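You operate a simulated robot arm through the tools that you are given. There is no shell and no other tool. Be economical: measure what you need, move in short steps, check, and stop when the job is done.

You run a simulated two-armed robot. Do the job below in one go: nothing can be reset, and whatever is moved stays where it is left.

TASK
Set the cream canister to 3 months and clamp it on the grease shelf.
Fine: hold it steady for the red slide; lift the red hatch flap, lay the canister in with its scale outward, swing the purple lever on; the flap stays up. Set down upright: cream canister.

The check looks at the end state, three seconds after you hand in, the way a careful person would. Anything else that was tipped, shoved, dropped, spilled or broken makes it a failure.

THE ROBOT
Two 7-joint arms with two-finger parallel grippers on one trunk, on a base that drives. Base frame: it is fixed to the floor where the robot stands at the start and does not move with it; the origin is under the middle of the robot, x ahead of it, y to its left, z up. Units: m, rad, N and s.
The left shoulder is at the start at [0.05, 0.177, 1.129], the right one opposite. With the tool pointing down near the work surface each hand reaches from about 0.2 to 0.7 m from the robot's upright axis, wherever it stands, measured 20 degrees to its own side. Places, roughly: black jack knob [-1.6, 1.3, 0.6]; black stand crank [-1.9, 2.1, 0.5]; black tension dial [0.7, 0.7, 1.7]; black wing knob [-1.9, 2.1, 0.3]; blue foot bolt [-1.6, 0.9, 0.7]; blue return knob [-1.7, 1.8, 1]; brass cup knob [-1.7, 1.1, 1.2]; brass selector knob [-1.7, 1.7, 1]; green fill button [-1.8, 1.4, 1.7]; green foot bolt [-1.6, 0.7, 0.7]; grey relief knob [-1.7, 1.9, 1]; orange foot bolt [-1.6, 1.2, 0.7]; purple clamp lever [-1.6, 0.9, 1.1]; purple foot bolt [-1.6, 1, 0.7]; red grease shelf [-1.6, 0.7, 1]; red hatch flap [-1.6, 0.8, 1.1]. Payload 3.43 kg a hand.
The tool frame of a hand sits at the grasp point between the pads (the TCP): z along the fingers, y along the line on which they close. The tips reach 0.034 m beyond it. Largest opening 0.128 m; finger width 0.024, thickness 0.012; the body of the gripper, 0.048 by 0.13 m, starts 0.096 m behind the TCP.
Orientation is that of the tool frame in the base frame, as [roll, pitch, yaw] about the fixed x, y, z axes, in that order (R = Rz(yaw) Ry(pitch) Rx(roll)). With the fingers straight down and closing along the base's y, the tool's x points along the base's -x, its y along +y and its z along -z.

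THE INTERFACE
- The arms move only by the tool nudge_tool. It takes "left_motion", "right_motion" or both (then of equal length, played together; a hand with none holds still); each is a list of rows, each a list of 3 entries, a list of its own where there are three numbers: the shift along the tool's x, y, z in cm, then the turn, a rotation vector about the tool's x, y, z in degrees, then the opening, from 0 (shut) to 1 (fully open). In form: [[[tx, ty, tz], [rx, ry, rz], grip], ...]. A call has 1 to 8 rows; each row is the pose to reach, as a shift and turn from the pose commanded when the call began, along the tool's axes at that moment. Rows are played at 5 a second. More than 0.05 m and 0.15 rad between two rows, or a gripper value outside its range, and nothing of the call is played. A pose out of reach is approached as far as the arm can. The call stops where the force on the tool passes 40 N (or 10 N more than at its start, if that is more) or the arm is blocked; 0.2 s more then pass. Each finger travels about 0.108 m/s and halts on what it meets, pressing with about 42 N; the grip force reading is that of the motor and also rises with nothing between the fingers. The clock runs only during rows and for 0.2 s after the last one: add rows that repeat a pose to give the fingers time. It gives the time, the measured TCP pose, the force on the tool (base axes), the opening and the grip force at its end, in the units of the frame above (readings bear some noise), with the torque about the TCP (base axes, N m) and any sound that the robot's microphone picked up, and new pictures: "show" is both (left out), scene, wrist or none (wrist: the cameras of the hands that moved).
- Cameras (640 x 400 px; columns grow to the right, rows downward): "scene" is now at [0.1652, -0.0079, 1.3043]; the picture's right is [0.01, -1.00, 0.00], its down [-0.46, -0.00, -0.89] and it looks along [0.89, 0.01, -0.46] (base axes); focal length 214 px, centre (320, 200). "left" rides on the left gripper at [0.076, 0.011, -0.16] in its tool frame; the picture's right is [-0.15, 0.99, 0.00], its down [-0.88, -0.13, -0.46] and it looks along [-0.45, -0.07, 0.89] (tool axes); focal length 234 px, centre (320, 200). "right" rides on the right gripper at [0.076, -0.011, -0.16] in its tool frame; the picture's right is [0.15, 0.99, 0.00], its down [-0.88, 0.13, -0.46] and it looks along [-0.45, 0.07, 0.89] (tool axes); focal length 234 px, centre (320, 200). There is no depth. A picture from a camera that has moved, and an enlarged one, comes with that camera's place and axes in the base frame and with its lens. The place of the scene camera against the robot may be out by one fixed shift of up to 0.012 m in any direction.
- move_column(by): slides the trunk up (or, below 0, down) by that many m; the arms and the scene camera ride with it, the base frame stays. It gives what a move gives, with no picture.
- roll_base(legs): drives the robot by 1 to 6 legs, each [ahead, turn to the left] in m and rad, along the robot's own axes; the way and the turn of a leg run together, so that a leg with both is an arc; at most 1.5 m and 3.142 rad a leg. The arms and the cameras ride along, it lands a little off, and it stops where it bumps. It gives what a move gives, and a new picture of the scene camera.
- head_to(pan, tilt): turns the head with the scene camera to pan (to the left, within 1.396 rad either way) and tilt (down, from -0.506 to 1.204), counted from straight ahead of the robot. It gives what a move gives, and a new picture of the scene camera.
- inspect(camera, box): a new picture of the part [left, top, right, bottom] of that camera's present view, enlarged. The clock stands still meanwhile.
- hand_in(): hands the job in; it is judged then, once.

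Work in short steps. Places have to be worked out from the pictures, the camera data and where the tool is seen: move nearer, look again, correct. Check each grasp and each placing, and mend what went wrong. You have 120 turns and 260 pictures in all, those below and enlarged ones among them. Open the grippers and draw the arms clear of the work before you hand the job in, unless the task says otherwise; then end with one line.

The tools are called as a command line: name --argument value ..., lists and objects as JSON in quotes. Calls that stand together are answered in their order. nudge_tool: Moves the arms, as the interface text tells. Its arguments: {"type":"object","properties":{"left_motion":{"type":"array"},"right_motion":{"type":"array"},"show":{"type":"string","enum":["both","scene","wrist","none"]}},"required":[]} The other tools are called the same way: move_column (by) slides the trunk up or down; roll_base (legs) drives the base; head_to (pan, tilt) turns the head that bears the scene camera; inspect (camera, box) takes an enlarged picture of a part of a camera's view; hand_in () hands the job in.

At the start:

```text
time: 0.0
left_tool_pos: [0.3723, 0.0192, 1.1936]
left_ee_rot: [-3.141, 0.0, -3.14]
left_wrist_force: [0.5, -0.8, -0.1]
left_torque: [0.04, -0.03, 0.03]
left_opening: 0.128
left_grip_force: 0.0
right_tool_pos: [0.3173, -0.3052, 1.1644]
right_ee_rot: [3.141, 0.002, 3.141]
right_wrist_force: [0.2, -0.1, 0.5]
right_torque: [0.0, -0.01, -0.01]
right_opening: 0.128
right_grip_force: 0.1
trunk travel left (down, up): [-0.3, 0.101]
robot x, y, heading: [0.0021, 0.0025, -0.003]
head pan, tilt: [0.007, 0.48]
```

scene: 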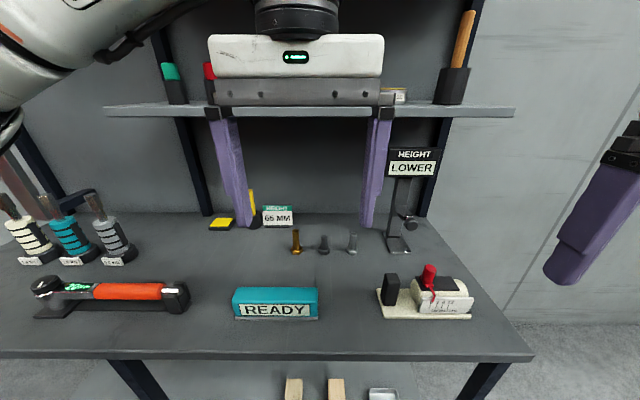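
right: 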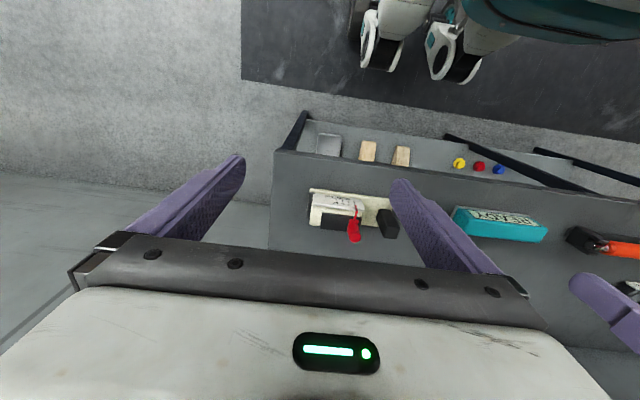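
left: 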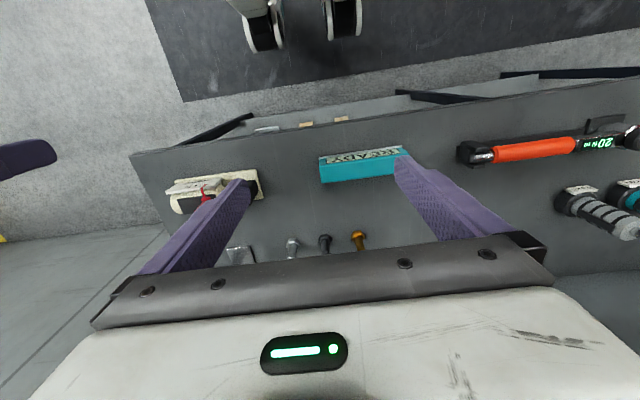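

I'll look at the bench left side, where the three canisters seem to stand, and enlarge the view.

head_to --pan 0.7 --tilt 0.55

inspect --camera "scene" --box '[160, 80, 480, 280]'

```text
time: 1.1
left_tool_pos: [0.3731, 0.0204, 1.1933]
left_ee_rot: [3.14, 0.001, -3.139]
left_wrist_force: [0.4, 0.0, -0.5]
left_torque: [0.01, -0.03, -0.01]
left_opening: 0.128
left_grip_force: 0.1
right_tool_pos: [0.317, -0.3062, 1.1648]
right_ee_rot: [-3.141, -0.001, -3.14]
right_wrist_force: [0.2, -1.1, 0.3]
right_torque: [-0.01, -0.01, -0.01]
right_opening: 0.1277
right_grip_force: 0.1
trunk travel left (down, up): [-0.3, 0.101]
robot x, y, heading: [-0.0013, 0.0, 0.003]
head pan, tilt: [0.7, 0.55]
camera scene: at [0.1425, 0.0492, 1.298], right [0.64, -0.77, 0.0], down [-0.4, -0.34, -0.85], along [0.65, 0.55, -0.52], focal length 214 px, centre (320, 200)
```

scene: 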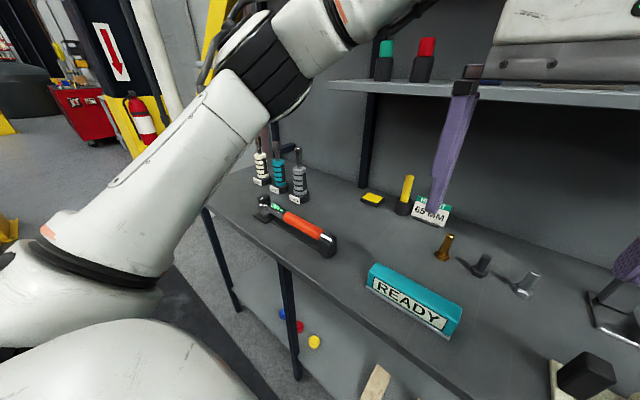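

```text
2.00 times, centred on (320, 180) of scene
camera zoom: at [0.1425, 0.0492, 1.298], right [0.64, -0.77, 0.0], down [-0.4, -0.34, -0.85], along [0.65, 0.55, -0.52], focal length 429 px, centre (320, 240)
```

zoom: 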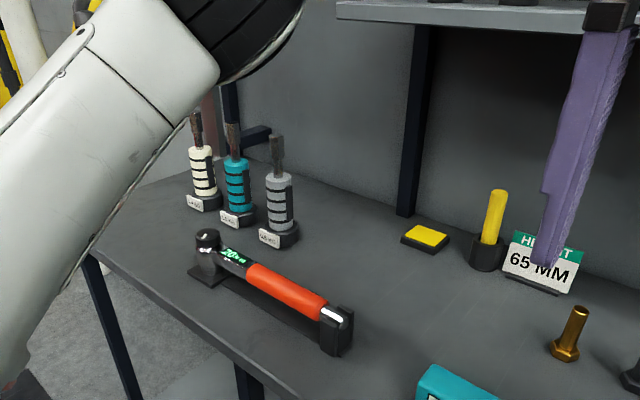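

Zooming in on the three upright things at the left.

inspect --camera "scene" --box '[240, 130, 320, 210]'

```text
5.00 times, centred on (280, 170) of scene
camera zoom: at [0.1425, 0.0492, 1.298], right [0.64, -0.77, 0.0], down [-0.4, -0.34, -0.85], along [0.65, 0.55, -0.52], focal length 1072 px, centre (520, 350)
```

zoom: 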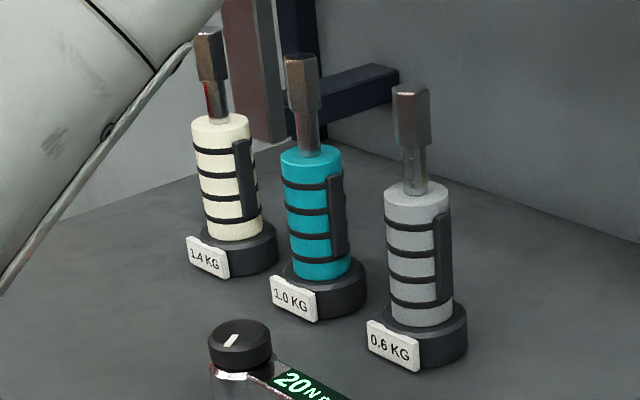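

Those are weighted bits, not canisters. The cream object with a red slide lies on the bench's right; I look at it.

head_to --pan -0.2 --tilt 0.6

inspect --camera "scene" --box '[240, 180, 440, 305]'

inspect --camera "right" --box '[290, 170, 410, 260]'

```text
time: 2.3
left_tool_pos: [0.3712, 0.0201, 1.194]
left_ee_rot: [-3.141, 0.0, -3.139]
left_wrist_force: [0.3, -0.6, 0.0]
left_torque: [0.02, -0.04, -0.01]
left_opening: 0.1284
left_grip_force: 0.1
right_tool_pos: [0.3169, -0.3046, 1.1644]
right_ee_rot: [-3.141, 0.001, -3.14]
right_wrist_force: [0.5, 0.0, -0.2]
right_torque: [0.01, 0.01, 0.0]
right_opening: 0.128
right_grip_force: 0.0
trunk travel left (down, up): [-0.3, 0.101]
robot x, y, heading: [-0.001, -0.0002, -0.001]
head pan, tilt: [-0.201, 0.6]
camera scene: at [0.1604, -0.0261, 1.2935], right [-0.2, -0.98, 0.0], down [-0.55, 0.11, -0.83], along [0.81, -0.16, -0.56], focal length 214 px, centre (320, 200)
```

scene: 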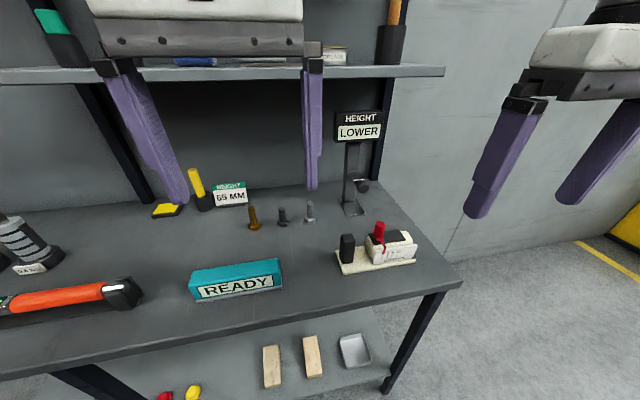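

```text
3.20 times, centred on (340, 242) of scene
camera zoom: at [0.1604, -0.0261, 1.2935], right [-0.2, -0.98, 0.0], down [-0.55, 0.11, -0.83], along [0.81, -0.16, -0.56], focal length 686 px, centre (256, 64)
```

zoom: 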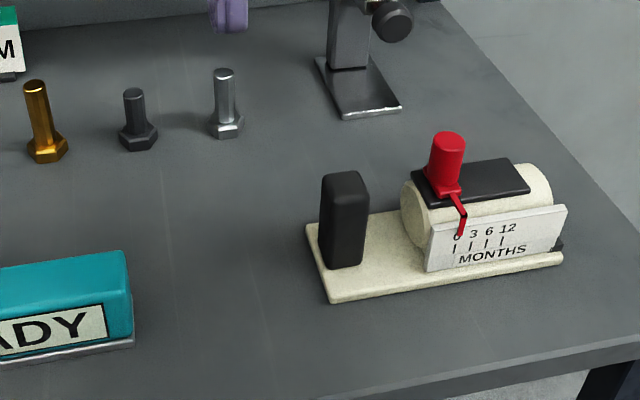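

```text
4.44 times, centred on (350, 215) of right
camera zoom: at [0.2419, -0.3155, 1.3247], right [-0.15, 0.99, 0.0], down [0.88, 0.13, 0.46], along [0.45, 0.07, -0.89], focal length 1041 px, centre (187, 133)
```

zoom: 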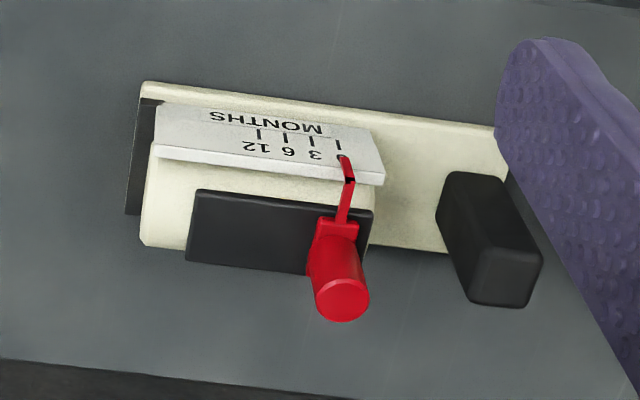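

The canister lies on a cream foot-plate with a black post; the pointer is at 0, and 3 is the next tick. Before choosing a grip I want to see the shelf, so I back off and turn to look at it.

roll_base --legs '[[-0.45, 0], [0, 2.6]]'

head_to --pan 0.0 --tilt 0.2

```text
time: 11.1
left_tool_pos: [-0.7799, 0.1706, 1.1933]
left_ee_rot: [-3.14, 0.0, -0.525]
left_wrist_force: [0.6, 0.5, 0.5]
left_torque: [0.02, -0.02, 0.02]
left_opening: 0.1279
left_grip_force: 0.1
right_tool_pos: [-0.5709, 0.4239, 1.1649]
right_ee_rot: [3.141, -0.001, -0.526]
right_wrist_force: [-0.4, -0.3, 0.8]
right_torque: [-0.02, 0.03, 0.02]
right_opening: 0.1279
right_grip_force: 0.1
trunk travel left (down, up): [-0.3, 0.101]
robot x, y, heading: [-0.447, 0.0058, 2.612]
head pan, tilt: [-0.201, 0.6]
camera scene: at [-0.5713, 0.0855, 1.2935], right [0.67, 0.75, 0.0], down [0.42, -0.38, -0.83], along [-0.62, 0.55, -0.56], focal length 214 px, centre (320, 200)
```

scene: 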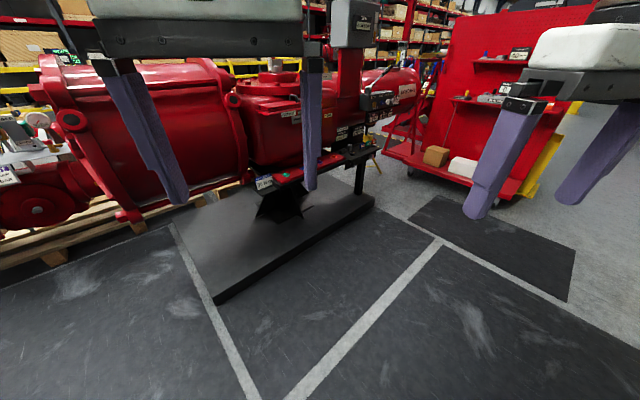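

```text
time: 12.0
left_tool_pos: [-0.7802, 0.1708, 1.1934]
left_ee_rot: [3.141, -0.001, -0.525]
left_wrist_force: [-0.6, -0.6, -0.3]
left_torque: [0.02, 0.01, -0.02]
left_opening: 0.1281
left_grip_force: 0.0
right_tool_pos: [-0.5702, 0.4245, 1.165]
right_ee_rot: [3.141, 0.002, -0.528]
right_wrist_force: [-0.6, 0.1, 0.4]
right_torque: [0.0, 0.02, -0.02]
right_opening: 0.1281
right_grip_force: 0.1
trunk travel left (down, up): [-0.3, 0.101]
robot x, y, heading: [-0.449, 0.0035, 2.614]
head pan, tilt: [0.0, 0.201]
camera scene: at [-0.5858, 0.0736, 1.3302], right [0.5, 0.86, 0.0], down [0.17, -0.1, -0.98], along [-0.85, 0.49, -0.2], focal length 214 px, centre (320, 200)
```

scene: 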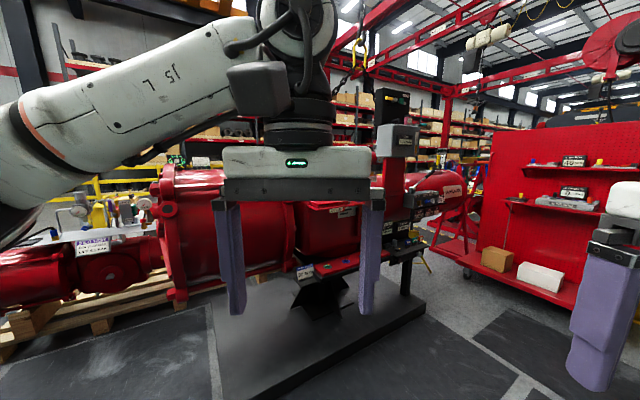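

The shelf is on the red machine. I drive in front of it facing −x and stay a bit back, then look.

roll_base --legs '[[0, -0.42], [0.84, 0], [0, 0.948]]'

head_to --pan 0.0 --tilt 0.45

```text
time: 20.1
left_tool_pos: [-1.3045, 0.6558, 1.1939]
left_ee_rot: [-3.141, 0.0, -0.003]
left_wrist_force: [-0.1, 0.2, -0.1]
left_torque: [-0.01, -0.01, 0.01]
left_opening: 0.1278
left_grip_force: 0.0
right_tool_pos: [-1.2498, 0.9796, 1.165]
right_ee_rot: [3.14, 0.001, -0.004]
right_wrist_force: [0.2, 0.3, -0.2]
right_torque: [0.02, -0.03, 0.0]
right_opening: 0.1284
right_grip_force: 0.1
trunk travel left (down, up): [-0.3, 0.101]
robot x, y, heading: [-0.9331, 0.6731, 3.136]
head pan, tilt: [0.0, 0.201]
camera scene: at [-1.0917, 0.6651, 1.3303], right [0.0, 1.0, 0.0], down [0.2, 0.0, -0.98], along [-0.98, 0.0, -0.2], focal length 214 px, centre (320, 200)
```

scene: 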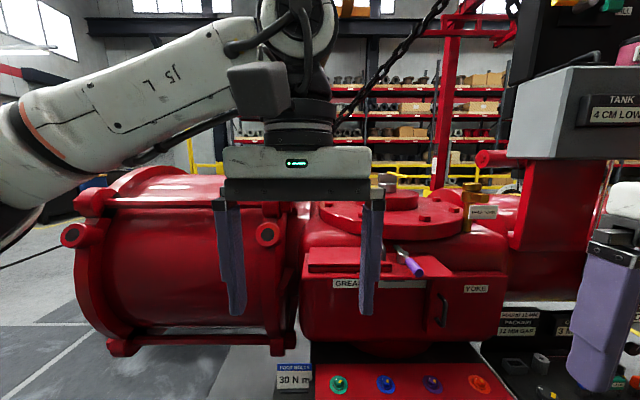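

```text
time: 20.9
left_tool_pos: [-1.3049, 0.6554, 1.1928]
left_ee_rot: [-3.141, 0.0, -0.004]
left_wrist_force: [0.1, -0.5, 0.7]
left_torque: [-0.01, 0.03, 0.02]
left_opening: 0.1279
left_grip_force: 0.2
right_tool_pos: [-1.2489, 0.9794, 1.1643]
right_ee_rot: [-3.141, -0.002, -0.003]
right_wrist_force: [-0.9, -0.6, -0.7]
right_torque: [-0.03, 0.0, -0.03]
right_opening: 0.128
right_grip_force: 0.0
trunk travel left (down, up): [-0.3, 0.101]
robot x, y, heading: [-0.9317, 0.6736, 3.138]
head pan, tilt: [0.0, 0.45]
camera scene: at [-1.0904, 0.6654, 1.3071], right [0.0, 1.0, 0.0], down [0.43, 0.0, -0.9], along [-0.9, 0.0, -0.43], focal length 214 px, centre (320, 200)
```

scene: 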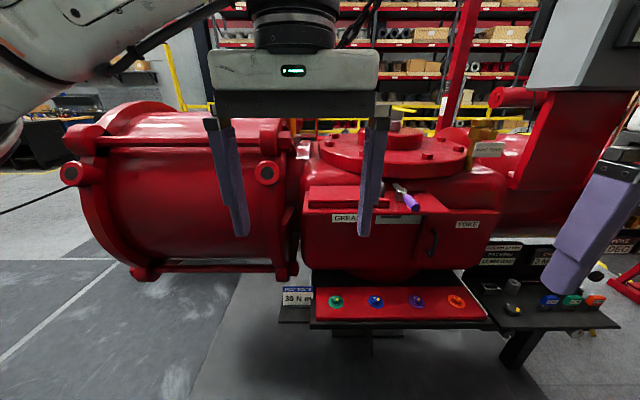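

The left hand blocks the view; I move it aside to its left and enlarge the shelf.

nudge_tool --left_motion '[[[0, 5, 0], [0, 0, 0], 1], [[0, 10, 0], [0, 0, 0], 1], [[0, 15, 0], [0, 0, 0], 1], [[0, 20, 0], [0, 0, 0], 1]]' --show "none"

inspect --camera "scene" --box '[280, 140, 500, 290]'

```text
time: 21.9
left_tool_pos: [-1.3041, 0.4548, 1.1935]
left_ee_rot: [-3.141, 0.001, -0.003]
left_wrist_force: [-0.3, -0.2, -0.4]
left_torque: [0.01, 0.01, -0.02]
left_opening: 0.128
left_grip_force: 0.0
right_tool_pos: [-1.2474, 0.9789, 1.1669]
right_ee_rot: [3.141, 0.0, -0.003]
right_wrist_force: [-0.3, 0.2, -0.4]
right_torque: [0.0, 0.02, 0.0]
right_opening: 0.128
right_grip_force: 0.0
trunk travel left (down, up): [-0.3, 0.101]
robot x, y, heading: [-0.9343, 0.6752, 3.138]
head pan, tilt: [0.0, 0.45]
```

```text
2.67 times, centred on (390, 215) of scene
camera zoom: at [-1.09, 0.6646, 1.3072], right [0.0, 1.0, 0.0], down [0.43, 0.0, -0.9], along [-0.9, 0.0, -0.43], focal length 572 px, centre (133, 160)
```

zoom: 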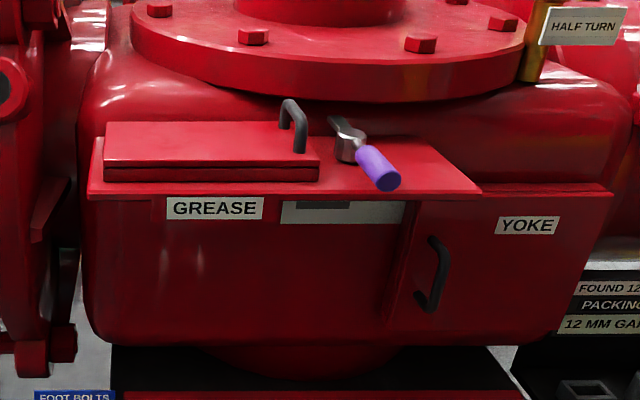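

The flap lies flat with a black handle at its right end; the lever sits right of it. I go a bit closer and higher for a look down into it.

move_column --by 0.1

roll_base --legs '[[0.12, 0]]'

head_to --pan -0.1 --tilt 0.75

inspect --camera "scene" --box '[220, 60, 440, 200]'

```text
time: 23.2
left_tool_pos: [-1.3037, 0.4544, 1.2922]
left_ee_rot: [-3.141, -0.001, -0.003]
left_wrist_force: [0.1, 0.5, 0.4]
left_torque: [0.0, -0.01, 0.02]
left_opening: 0.128
left_grip_force: 0.0
right_tool_pos: [-1.2493, 0.9809, 1.2653]
right_ee_rot: [-3.141, -0.001, -0.005]
right_wrist_force: [0.2, -0.2, 0.4]
right_torque: [-0.03, 0.01, -0.01]
right_opening: 0.128
right_grip_force: 0.0
trunk travel left (down, up): [-0.4, 0.001]
robot x, y, heading: [-0.932, 0.6759, 3.137]
head pan, tilt: [0.0, 0.45]
```

```text
time: 24.4
left_tool_pos: [-1.4258, 0.4568, 1.2937]
left_ee_rot: [-3.14, 0.001, -0.005]
left_wrist_force: [-0.5, -0.8, 0.2]
left_torque: [0.01, -0.05, 0.0]
left_opening: 0.1282
left_grip_force: 0.1
right_tool_pos: [-1.3691, 0.9804, 1.2653]
right_ee_rot: [-3.141, 0.001, -0.006]
right_wrist_force: [-0.5, -0.2, -0.2]
right_torque: [-0.02, -0.1, -0.01]
right_opening: 0.1284
right_grip_force: 0.0
trunk travel left (down, up): [-0.4, 0.001]
robot x, y, heading: [-1.0549, 0.6775, 3.138]
head pan, tilt: [0.0, 0.45]
camera scene: at [-1.2116, 0.6662, 1.407], right [0.01, 1.0, 0.0], down [0.44, 0.0, -0.9], along [-0.9, 0.0, -0.44], focal length 214 px, centre (320, 200)
```

scene: 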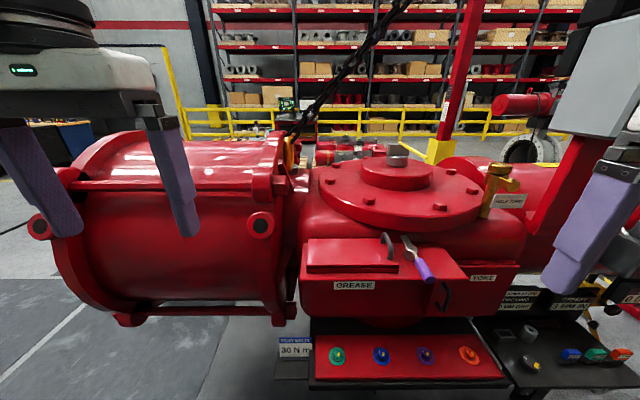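

```text
time: 25.2
left_tool_pos: [-1.4252, 0.4565, 1.2936]
left_ee_rot: [-3.141, 0.001, -0.006]
left_wrist_force: [-0.4, -0.4, -1.0]
left_torque: [-0.01, 0.01, -0.02]
left_opening: 0.128
left_grip_force: 0.1
right_tool_pos: [-1.3687, 0.9799, 1.2644]
right_ee_rot: [3.141, 0.003, -0.004]
right_wrist_force: [-0.3, 0.7, 0.5]
right_torque: [-0.02, 0.01, 0.03]
right_opening: 0.1278
right_grip_force: 0.0
trunk travel left (down, up): [-0.4, 0.001]
robot x, y, heading: [-1.0507, 0.6744, 3.133]
head pan, tilt: [-0.099, 0.75]
camera scene: at [-1.2011, 0.6743, 1.3807], right [0.1, 0.99, 0.0], down [0.68, -0.07, -0.73], along [-0.73, 0.08, -0.68], focal length 214 px, centre (320, 200)
```

scene: 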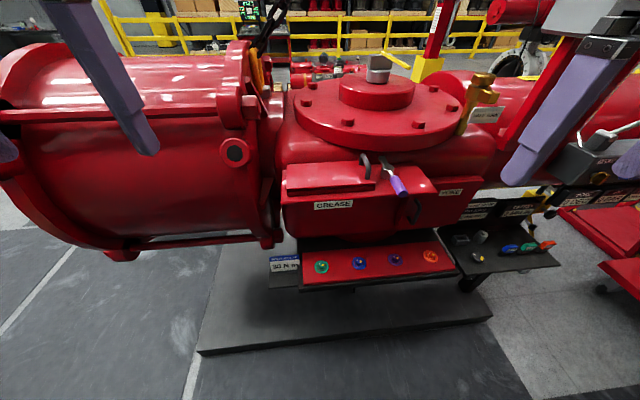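

```text
2.86 times, centred on (330, 130) of scene
camera zoom: at [-1.2011, 0.6743, 1.3807], right [0.1, 0.99, 0.0], down [0.68, -0.07, -0.73], along [-0.73, 0.08, -0.68], focal length 613 px, centre (291, 400)
```

zoom: 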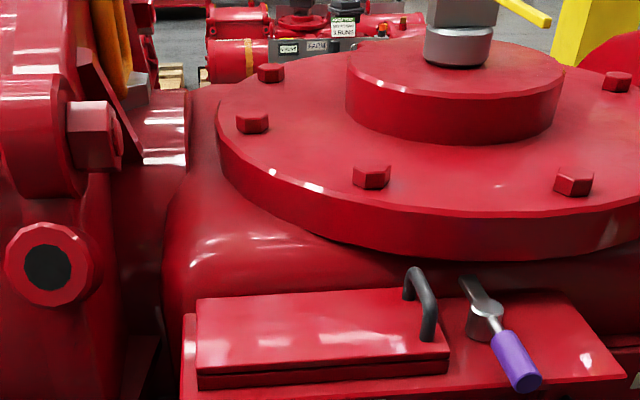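

The shelf flap (≈x −1.565…−1.655, y 0.64…0.84, top z≈1.08) hinges on the left with its handle at about (−1.61, 0.825, 1.12). I'll open it now with the left hand while both hands are empty; first bring it over and look with the wrist camera.

nudge_tool --left_motion '[[[-2, -4.5, 0], [0, 0, 0], 0.6], [[-4, -9, 0], [0, 0, 0], 0.35], [[-6, -13.5, 0], [0, 0, 0], 0.35], [[-8, -18, 0], [0, 0, 0], 0.35], [[-10, -22.5, 0], [0, 0, 0], 0.35], [[-12, -27, 0], [0, 0, 0], 0.35], [[-14, -31.5, 0], [0, 0, 0], 0.35], [[-16, -36, 0], [0, 0, 0], 0.35]]' --show "both"

```text
time: 27.2
left_tool_pos: [-1.564, 0.7205, 1.2729]
left_ee_rot: [-3.086, -0.027, 0.101]
left_wrist_force: [0.3, 0.0, 0.1]
left_torque: [0.05, -0.02, 0.04]
left_opening: 0.045
left_grip_force: 0.0
left hand out of reach, approached as far as the arm can: row 7, 8
right_tool_pos: [-1.3687, 0.9791, 1.2661]
right_ee_rot: [-3.14, 0.001, -0.006]
right_wrist_force: [-0.5, -0.2, -0.4]
right_torque: [0.05, 0.01, 0.01]
right_opening: 0.1281
right_grip_force: 0.1
trunk travel left (down, up): [-0.4, 0.001]
robot x, y, heading: [-1.0529, 0.6743, 3.136]
head pan, tilt: [-0.099, 0.75]
stopped in row 8 (left hand): the arm was blocked; the commanded pose is now the measured one
camera scene: at [-1.2015, 0.6726, 1.3807], right [0.1, 0.99, 0.0], down [0.68, -0.07, -0.73], along [-0.73, 0.08, -0.68], focal length 214 px, centre (320, 200)
camera left: at [-1.4898, 0.7092, 1.4342], right [-0.04, -1.0, -0.06], down [-0.9, 0.01, 0.44], along [-0.44, 0.07, -0.9], focal length 234 px, centre (320, 200)
```

scene: 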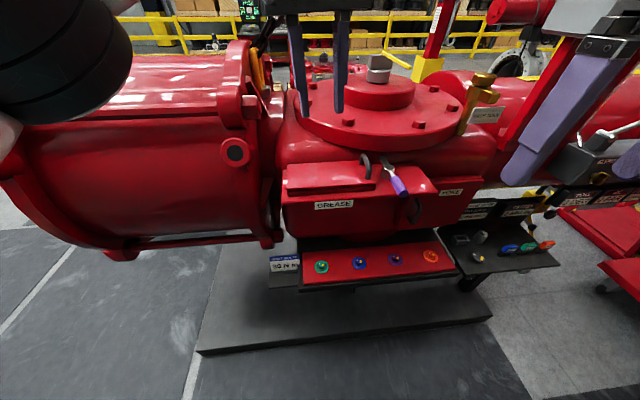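
left: 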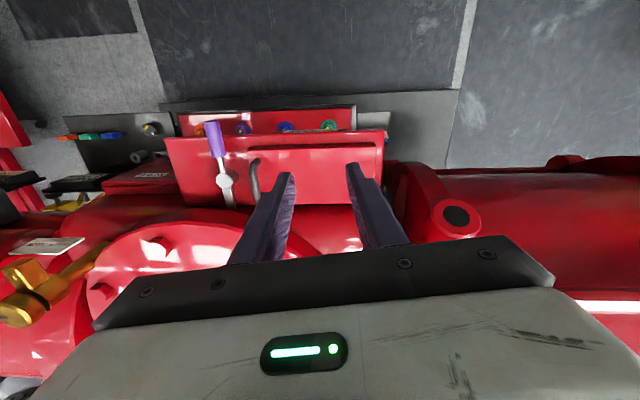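

The left arm runs out of reach; the robot should stand ~0.28 m further to its right. I back off, shift sideways, and return.

roll_base --legs '[[-0.25, 0], [0, -1.571], [0.27, 0], [0, 1.575], [0.24, 0]]'

```text
time: 39.6
left_tool_pos: [-1.5494, 1.003, 1.2728]
left_ee_rot: [-3.086, -0.025, 0.087]
left_wrist_force: [-1.0, 0.3, 0.0]
left_torque: [0.0, -0.01, -0.01]
left_opening: 0.0448
left_grip_force: 0.2
right_tool_pos: [-1.3516, 1.2579, 1.2653]
right_ee_rot: [-3.141, 0.0, -0.021]
right_wrist_force: [0.1, 0.0, 0.1]
right_torque: [-0.01, 0.01, 0.0]
right_opening: 0.1281
right_grip_force: 0.1
trunk travel left (down, up): [-0.4, 0.001]
robot x, y, heading: [-1.0414, 0.9481, 3.121]
head pan, tilt: [-0.099, 0.75]
camera scene: at [-1.1899, 0.949, 1.3806], right [0.12, 0.99, 0.0], down [0.68, -0.08, -0.73], along [-0.73, 0.09, -0.68], focal length 214 px, centre (320, 200)
```

scene: 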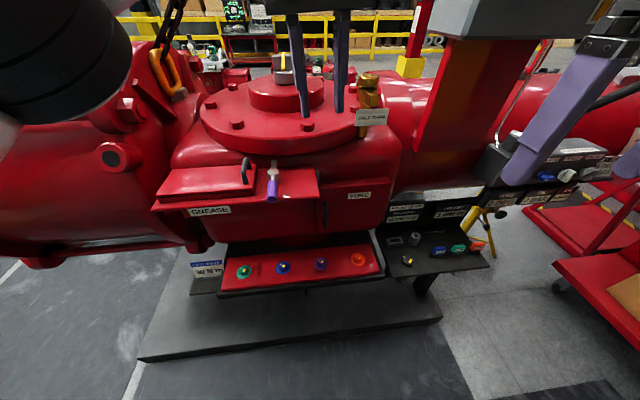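

Now the left hand is in reach; I straighten it and bring it over the handle.

nudge_tool --left_motion '[[[-2, 4.3, 0.5], [-3.2, -1.4, 5], 0.35], [[-3.5, 8.5, 1], [-3.2, -1.4, 5], 0.35], [[-5, 13, 1.5], [-3.2, -1.4, 5], 0.35], [[-6.6, 17, 2.1], [-3.2, -1.4, 5], 0.35]]' --show "both"

inspect --camera "left" --box '[200, 80, 440, 230]'

inspect --camera "scene" --box '[140, 80, 340, 230]'

```text
time: 40.6
left_tool_pos: [-1.601, 0.8282, 1.2404]
left_ee_rot: [-3.14, 0.003, -0.001]
left_wrist_force: [1.4, -0.4, -0.5]
left_torque: [0.04, -0.02, 0.03]
left_opening: 0.045
left_grip_force: 0.0
right_tool_pos: [-1.3529, 1.2559, 1.2658]
right_ee_rot: [-3.141, 0.0, -0.02]
right_wrist_force: [0.1, -0.3, -0.4]
right_torque: [0.03, -0.03, -0.02]
right_opening: 0.128
right_grip_force: 0.0
trunk travel left (down, up): [-0.4, 0.001]
robot x, y, heading: [-1.039, 0.9462, 3.125]
head pan, tilt: [-0.099, 0.75]
camera scene: at [-1.1896, 0.948, 1.3806], right [0.12, 0.99, 0.0], down [0.68, -0.08, -0.73], along [-0.73, 0.09, -0.68], focal length 214 px, centre (320, 200)
camera left: at [-1.524, 0.8177, 1.4019], right [-0.15, -0.99, 0.0], down [-0.88, 0.13, 0.46], along [-0.45, 0.07, -0.89], focal length 234 px, centre (320, 200)
```

scene: 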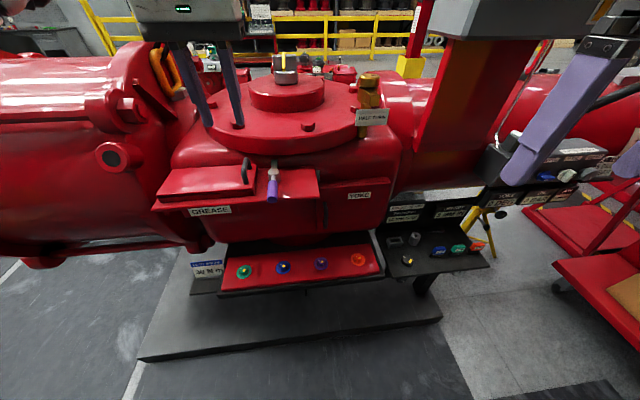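
left: 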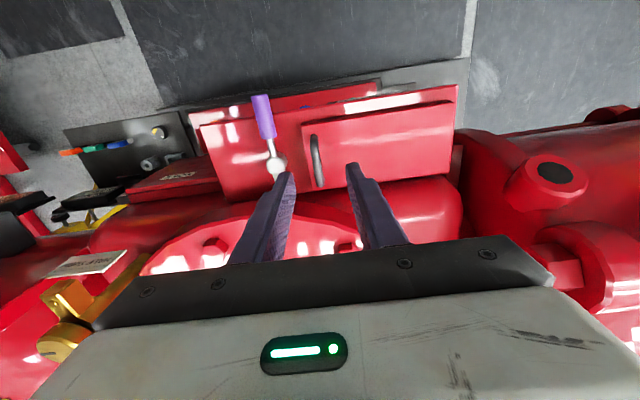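

```text
2.67 times, centred on (320, 155) of left
camera zoom: at [-1.524, 0.8177, 1.4019], right [-0.15, -0.99, 0.0], down [-0.88, 0.13, 0.46], along [-0.45, 0.07, -0.89], focal length 624 px, centre (320, 320)
```

zoom: 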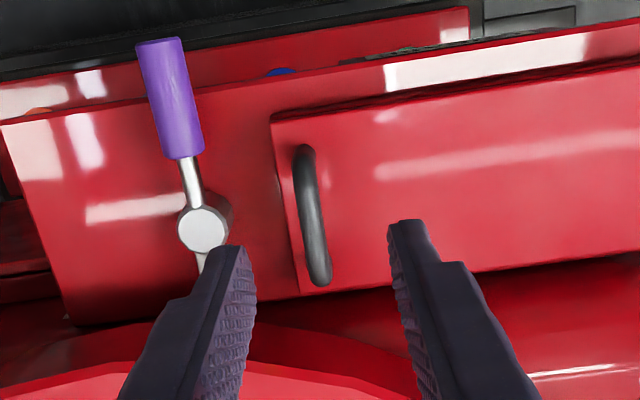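

```text
2.67 times, centred on (240, 155) of scene
camera zoom: at [-1.1896, 0.948, 1.3806], right [0.12, 0.99, 0.0], down [0.68, -0.08, -0.73], along [-0.73, 0.09, -0.68], focal length 572 px, centre (533, 320)
```

zoom: 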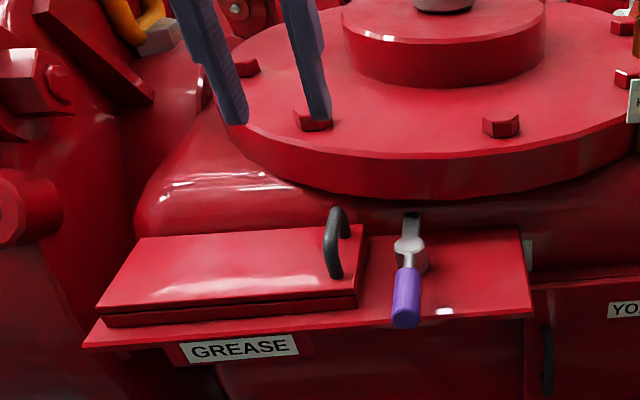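

Wrist view puts the bar at (−1.611, 0.835), z≈1.12. I descend to just above it and check.

nudge_tool --left_motion '[[[-1, -0.6, 3], [0, 0, 0], 0.28], [[-1, -0.6, 6], [0, 0, 0], 0.28], [[-1, -0.6, 8.5], [0, 0, 0], 0.28]]' --show "wrist"

inspect --camera "scene" --box '[190, 100, 310, 210]'

```text
time: 41.4
left_tool_pos: [-1.6114, 0.8348, 1.155]
left_ee_rot: [-3.139, 0.003, -0.002]
left_wrist_force: [0.2, 0.2, 1.1]
left_torque: [0.0, 0.01, 0.01]
left_opening: 0.0356
left_grip_force: 0.0
right_tool_pos: [-1.3522, 1.2573, 1.2643]
right_ee_rot: [3.14, 0.0, -0.021]
right_wrist_force: [0.3, -0.4, 0.3]
right_torque: [-0.01, -0.01, 0.06]
right_opening: 0.128
right_grip_force: 0.1
trunk travel left (down, up): [-0.4, 0.001]
robot x, y, heading: [-1.0416, 0.947, 3.124]
head pan, tilt: [-0.099, 0.75]
camera left: at [-1.5352, 0.8251, 1.3155], right [-0.15, -0.99, 0.0], down [-0.88, 0.13, 0.46], along [-0.45, 0.07, -0.89], focal length 234 px, centre (320, 200)
```

left: 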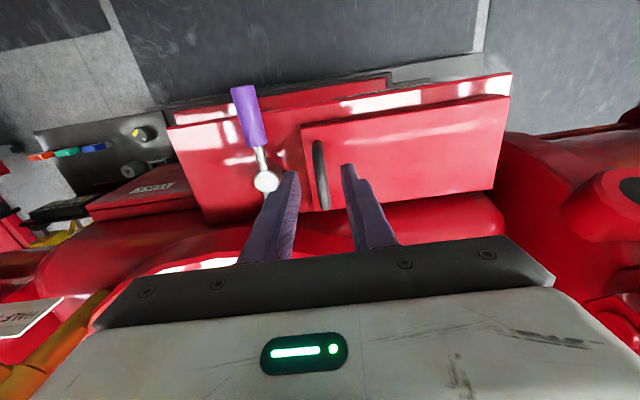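

```text
3.64 times, centred on (250, 155) of scene
camera zoom: at [-1.1898, 0.9488, 1.3806], right [0.12, 0.99, 0.0], down [0.68, -0.08, -0.73], along [-0.73, 0.09, -0.68], focal length 780 px, centre (574, 364)
```

zoom: 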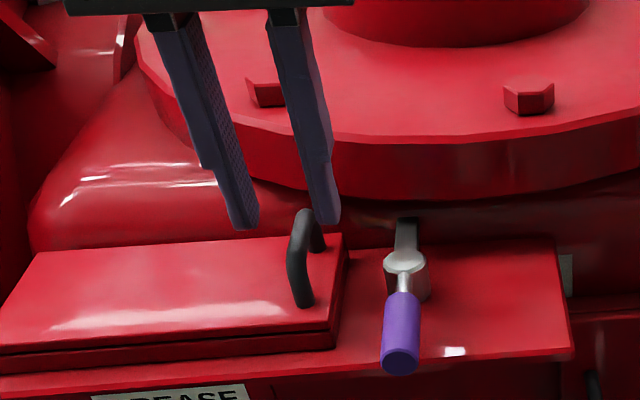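

The bar is centred between the tips. I go down 3.3 cm and close.

nudge_tool --left_motion '[[[0, 0, 2], [0, 0, 0], 0.28], [[0, 0, 3.3], [0, 0, 0], 0.28], [[0, 0, 3.3], [0, 0, 0], 0.0], [[0, 0, 3.3], [0, 0, 0], 0.0]]' --show "wrist"

```text
time: 42.4
left_tool_pos: [-1.6111, 0.8358, 1.1229]
left_ee_rot: [3.142, 0.002, -0.001]
left_wrist_force: [0.6, 1.4, -0.1]
left_torque: [0.07, 0.17, 0.15]
left_opening: 0.0117
left_grip_force: 45.0
right_tool_pos: [-1.3512, 1.2574, 1.2656]
right_ee_rot: [3.14, -0.001, -0.021]
right_wrist_force: [0.1, 0.3, -0.7]
right_torque: [0.0, 0.0, -0.02]
right_opening: 0.128
right_grip_force: 0.1
trunk travel left (down, up): [-0.4, 0.001]
robot x, y, heading: [-1.0424, 0.9454, 3.119]
head pan, tilt: [-0.099, 0.75]
camera left: at [-1.535, 0.8253, 1.2835], right [-0.15, -0.99, 0.0], down [-0.88, 0.13, 0.46], along [-0.45, 0.07, -0.89], focal length 234 px, centre (320, 200)
```

left: 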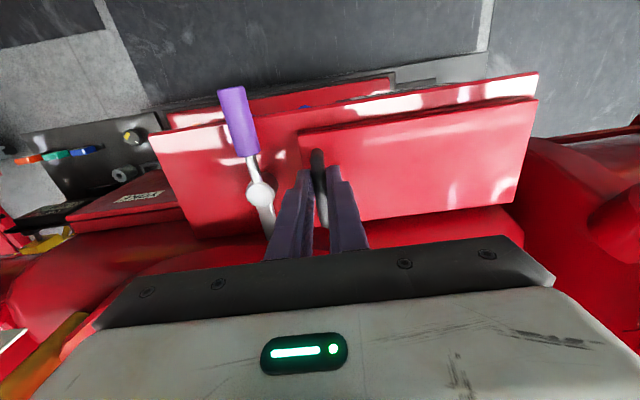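

Handle is gripped (0.012 m). I swing the flap up about its left hinge, first 24°, turning the hand with it.

nudge_tool --left_motion '[[[0, 1.0, -2.67], [8, 0, 0], 0], [[0, 2.36, -5.18], [16, 0, 0], 0], [[0, 4.06, -7.47], [24, 0, 0], 0]]' --show "scene"

```text
time: 43.2
left_tool_pos: [-1.6113, 0.7957, 1.1977]
left_ee_rot: [-2.717, 0.003, -0.002]
left_wrist_force: [-5.3, 4.6, 1.3]
left_torque: [0.33, -0.15, 0.31]
left_opening: 0.0116
left_grip_force: 44.7
right_tool_pos: [-1.3528, 1.2579, 1.2644]
right_ee_rot: [3.141, 0.0, -0.021]
right_wrist_force: [-0.2, 0.1, 0.0]
right_torque: [-0.03, 0.01, 0.01]
right_opening: 0.1279
right_grip_force: 0.0
trunk travel left (down, up): [-0.4, 0.001]
robot x, y, heading: [-1.0422, 0.9479, 3.123]
head pan, tilt: [-0.099, 0.75]
camera scene: at [-1.19, 0.9495, 1.3806], right [0.12, 0.99, 0.0], down [0.68, -0.08, -0.73], along [-0.73, 0.09, -0.68], focal length 214 px, centre (320, 200)
```

scene: 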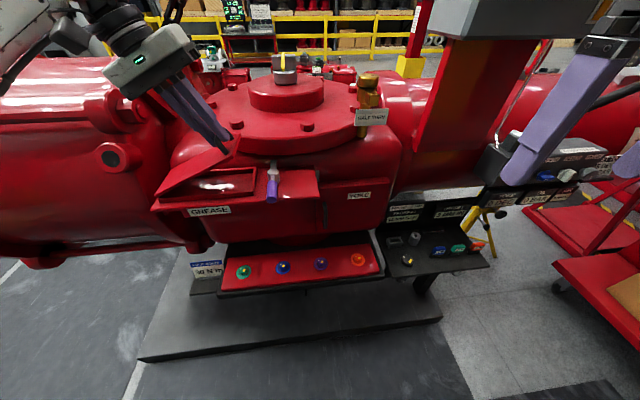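

Flap opens fine at 24°, low force. Continue another 32° and look.

nudge_tool --left_motion '[[[0, 1.0, -2.67], [8, 0, 0], 0], [[0, 2.36, -5.18], [16, 0, 0], 0], [[0, 4.06, -7.47], [24, 0, 0], 0], [[0, 6.05, -9.51], [32, 0, 0], 0]]' --show "both"

```text
time: 44.2
left_tool_pos: [-1.6109, 0.7015, 1.2618]
left_ee_rot: [-2.162, 0.006, -0.001]
left_wrist_force: [-8.9, 4.0, 11.3]
left_torque: [0.2, -0.37, 0.34]
left_opening: 0.0118
left_grip_force: 45.1
right_tool_pos: [-1.3527, 1.2582, 1.2635]
right_ee_rot: [3.14, -0.001, -0.019]
right_wrist_force: [-0.6, -0.2, 0.1]
right_torque: [0.01, 0.06, -0.01]
right_opening: 0.1279
right_grip_force: 0.1
trunk travel left (down, up): [-0.4, 0.001]
robot x, y, heading: [-1.0402, 0.9467, 3.121]
head pan, tilt: [-0.099, 0.75]
camera scene: at [-1.1897, 0.9498, 1.3807], right [0.12, 0.99, 0.0], down [0.68, -0.08, -0.73], along [-0.73, 0.09, -0.68], focal length 214 px, centre (320, 200)
camera left: at [-1.5349, 0.5629, 1.3409], right [-0.15, -0.55, -0.82], down [-0.88, -0.31, 0.37], along [-0.45, 0.78, -0.44], focal length 234 px, centre (320, 200)
```

scene: 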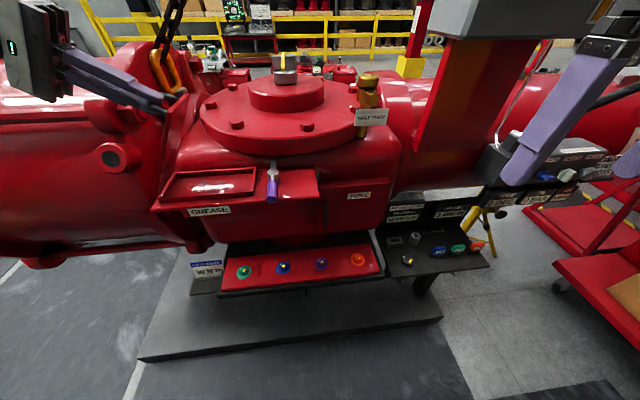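
left: 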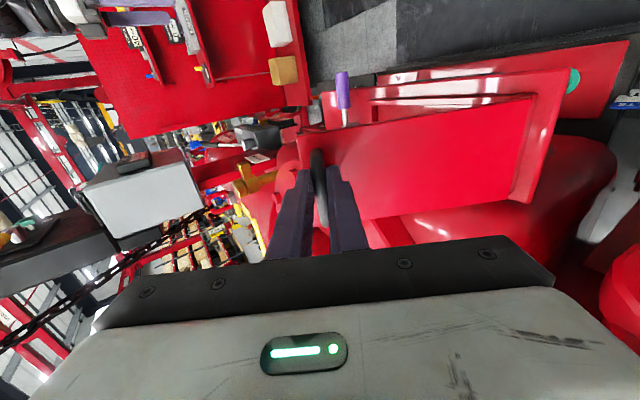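

At 56° all tracks well. Continue another 32°.

nudge_tool --left_motion '[[[0, 1.0, -2.67], [8, 0, 0], 0], [[0, 2.36, -5.18], [16, 0, 0], 0], [[0, 4.06, -7.47], [24, 0, 0], 0], [[0, 6.05, -9.51], [32, 0, 0], 0], [[0, 8.31, -11.24], [40, 0, 0], 0]]' --show "both"

```text
time: 45.2
left_tool_pos: [-1.6084, 0.6045, 1.2639]
left_ee_rot: [-1.626, 0.012, 0.03]
left_wrist_force: [-8.5, 1.1, -0.2]
left_torque: [0.2, -0.48, 1.15]
left_opening: 0.012
left_grip_force: 45.1
left hand out of reach, approached as far as the arm can: row 3, 4
right_tool_pos: [-1.3538, 1.2581, 1.2651]
right_ee_rot: [-3.141, 0.0, -0.021]
right_wrist_force: [-0.3, -0.3, -0.4]
right_torque: [0.01, 0.0, 0.01]
right_opening: 0.1279
right_grip_force: 0.1
trunk travel left (down, up): [-0.4, 0.001]
robot x, y, heading: [-1.0424, 0.9464, 3.119]
head pan, tilt: [-0.099, 0.75]
stopped in row 4 (left hand): the force on the tool passed its limit at 48 N (the readings are from after the stop); the commanded pose is now the measured one
camera scene: at [-1.1913, 0.949, 1.3805], right [0.12, 0.99, 0.0], down [0.68, -0.08, -0.73], along [-0.73, 0.09, -0.68], focal length 214 px, centre (320, 200)
camera left: at [-1.5281, 0.4474, 1.2619], right [-0.16, -0.06, -0.99], down [-0.87, -0.47, 0.17], along [-0.48, 0.88, 0.02], focal length 234 px, centre (320, 200)
```

scene: 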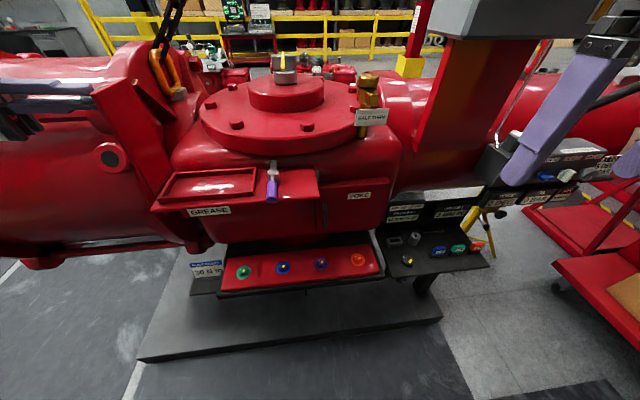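
left: 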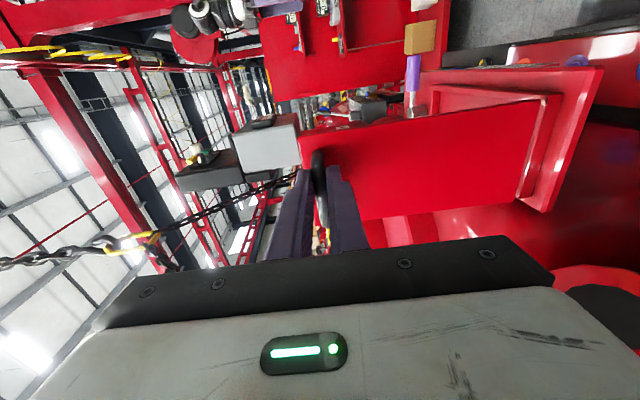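

The flap is at ≈86°; the arm neared its reach. I try pushing slightly further by translation only, letting the bar pivot in the grip.

nudge_tool --left_motion '[[[0, 0.2, -1], [0, 0, 0], 0], [[0, 0.5, -2], [0, 0, 0], 0], [[0, 0.8, -3], [0, 0, 0], 0]]' --show "scene"

```text
time: 45.9
left_tool_pos: [-1.6066, 0.5913, 1.2629]
left_ee_rot: [-1.619, 0.013, 0.052]
left_wrist_force: [-13.4, 3.6, -1.1]
left_torque: [0.64, -0.71, 0.79]
left_opening: 0.0123
left_grip_force: 44.6
left hand out of reach, approached as far as the arm can: row 1, 2, 3
right_tool_pos: [-1.3547, 1.2589, 1.2652]
right_ee_rot: [3.141, 0.0, -0.023]
right_wrist_force: [0.6, 0.0, -0.3]
right_torque: [-0.04, 0.01, 0.01]
right_opening: 0.1279
right_grip_force: 0.0
trunk travel left (down, up): [-0.4, 0.001]
robot x, y, heading: [-1.0437, 0.9474, 3.118]
head pan, tilt: [-0.099, 0.75]
stopped in row 3 (left hand): the force on the tool passed its limit at 43 N (the readings are from after the stop); the commanded pose is now the measured one
camera scene: at [-1.1924, 0.9493, 1.3803], right [0.12, 0.99, 0.0], down [0.68, -0.08, -0.73], along [-0.72, 0.09, -0.68], focal length 214 px, centre (320, 200)
```

scene: 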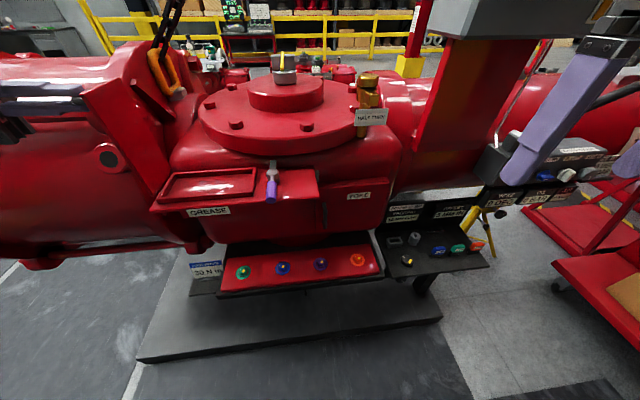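

At ≈87° the arm's orientation is limiting. I turn the hand back toward pointing down (bar pivots in the pads), then push further left.

nudge_tool --left_motion '[[[0, 0, 0], [-8, 0, 0], 0], [[0, 0, 0], [-16, 0, 0], 0], [[0, 0, -0.5], [-24, 0, 0], 0], [[0, 0.2, -1.5], [-24, 0, 0], 0], [[0, 0.5, -2.5], [-24, 0, 0], 0], [[0, 0.9, -3.5], [-24, 0, 0], 0]]' --show "scene"

```text
time: 46.6
left_tool_pos: [-1.604, 0.5938, 1.2721]
left_ee_rot: [-1.946, 0.037, 0.055]
left_wrist_force: [-6.3, 4.4, 4.3]
left_torque: [0.93, -0.75, 0.22]
left_opening: 0.0156
left_grip_force: 44.8
left hand out of reach, approached as far as the arm can: row 3
right_tool_pos: [-1.3537, 1.2589, 1.2646]
right_ee_rot: [-3.139, -0.001, -0.024]
right_wrist_force: [-0.5, -0.4, -0.3]
right_torque: [0.05, -0.01, -0.03]
right_opening: 0.1278
right_grip_force: 0.0
trunk travel left (down, up): [-0.4, 0.001]
robot x, y, heading: [-1.0444, 0.9481, 3.121]
head pan, tilt: [-0.099, 0.75]
stopped in row 3 (left hand): the force on the tool passed its limit at 43 N (the readings are from after the stop); the commanded pose is now the measured one
camera scene: at [-1.1912, 0.9494, 1.3802], right [0.12, 0.99, 0.0], down [0.68, -0.08, -0.73], along [-0.73, 0.09, -0.68], focal length 214 px, centre (320, 200)
```

scene: 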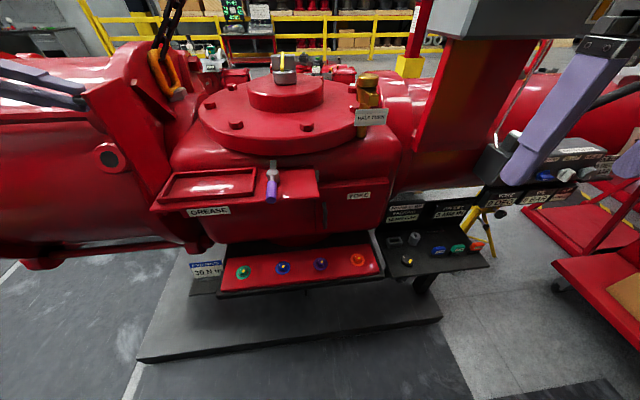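

Let me look closely at the flap to judge its angle and any stop.

inspect --camera "scene" --box '[40, 50, 300, 220]'

inspect --camera "left" --box '[240, 40, 640, 290]'

```text
2.35 times, centred on (170, 135) of scene
camera zoom: at [-1.1912, 0.9494, 1.3802], right [0.12, 0.99, 0.0], down [0.68, -0.08, -0.73], along [-0.73, 0.09, -0.68], focal length 505 px, centre (673, 353)
```

zoom: 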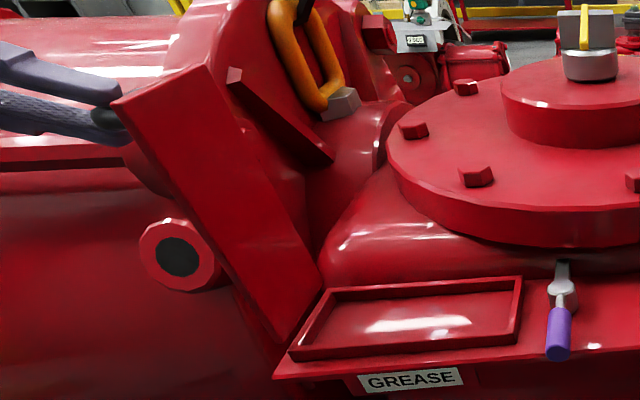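

```text
1.60 times, centred on (440, 165) of left
camera zoom: at [-1.5187, 0.4467, 1.3185], right [-0.16, -0.37, -0.91], down [-0.85, -0.42, 0.32], along [-0.51, 0.83, -0.25], focal length 375 px, centre (128, 256)
```

zoom: 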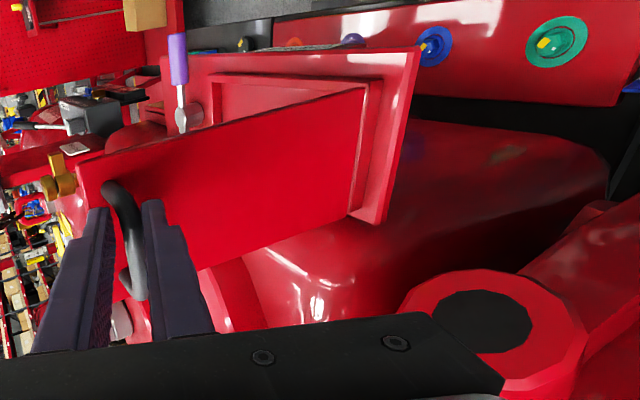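

The flap seems right about vertical. To be sure it stays, I'll bring the right hand (turned to point left) against its inner face to push it past and act as a catcher while the left lets go.

nudge_tool --right_motion '[[[-1, 3, -0.5], [-8, 0, 0], 0.3], [[-2, 7, -1], [-16, 0, 0], 0], [[-3, 11, -1.5], [-24, 0, 0], 0], [[-4, 15, -2], [-32, 0, 0], 0], [[-5, 19, -2], [-40, 0, 0], 0], [[-6, 23, -2], [-48, 0, 0], 0], [[-7, 27, -2], [-56, 0, 0], 0], [[-8, 31, -2], [-64, 0, 0], 0]]' --show "scene"

```text
time: 48.4
left_tool_pos: [-1.6035, 0.5914, 1.2725]
left_ee_rot: [-1.948, 0.041, 0.056]
left_wrist_force: [-15.0, 1.9, 10.9]
left_torque: [0.79, -0.76, -0.11]
left_opening: 0.0162
left_grip_force: 44.8
right_tool_pos: [-1.4394, 0.9492, 1.2851]
right_ee_rot: [2.021, 0.0, -0.023]
right_wrist_force: [0.0, -0.5, 0.9]
right_torque: [0.0, 0.01, -0.01]
right_opening: 0.0
right_grip_force: 33.4
trunk travel left (down, up): [-0.4, 0.001]
robot x, y, heading: [-1.04, 0.9461, 3.121]
head pan, tilt: [-0.099, 0.75]
camera scene: at [-1.1918, 0.9496, 1.3805], right [0.12, 0.99, 0.0], down [0.68, -0.08, -0.73], along [-0.73, 0.09, -0.68], focal length 214 px, centre (320, 200)
```

scene: 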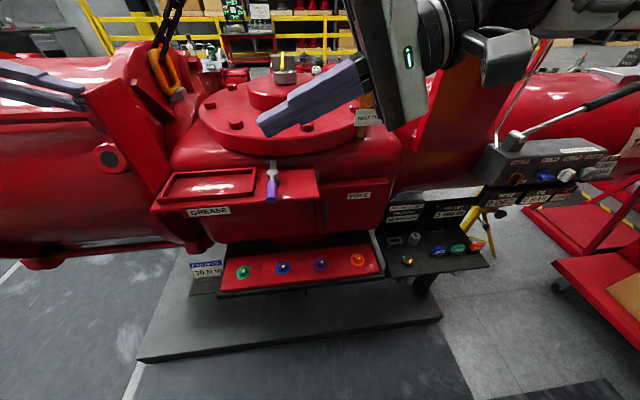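

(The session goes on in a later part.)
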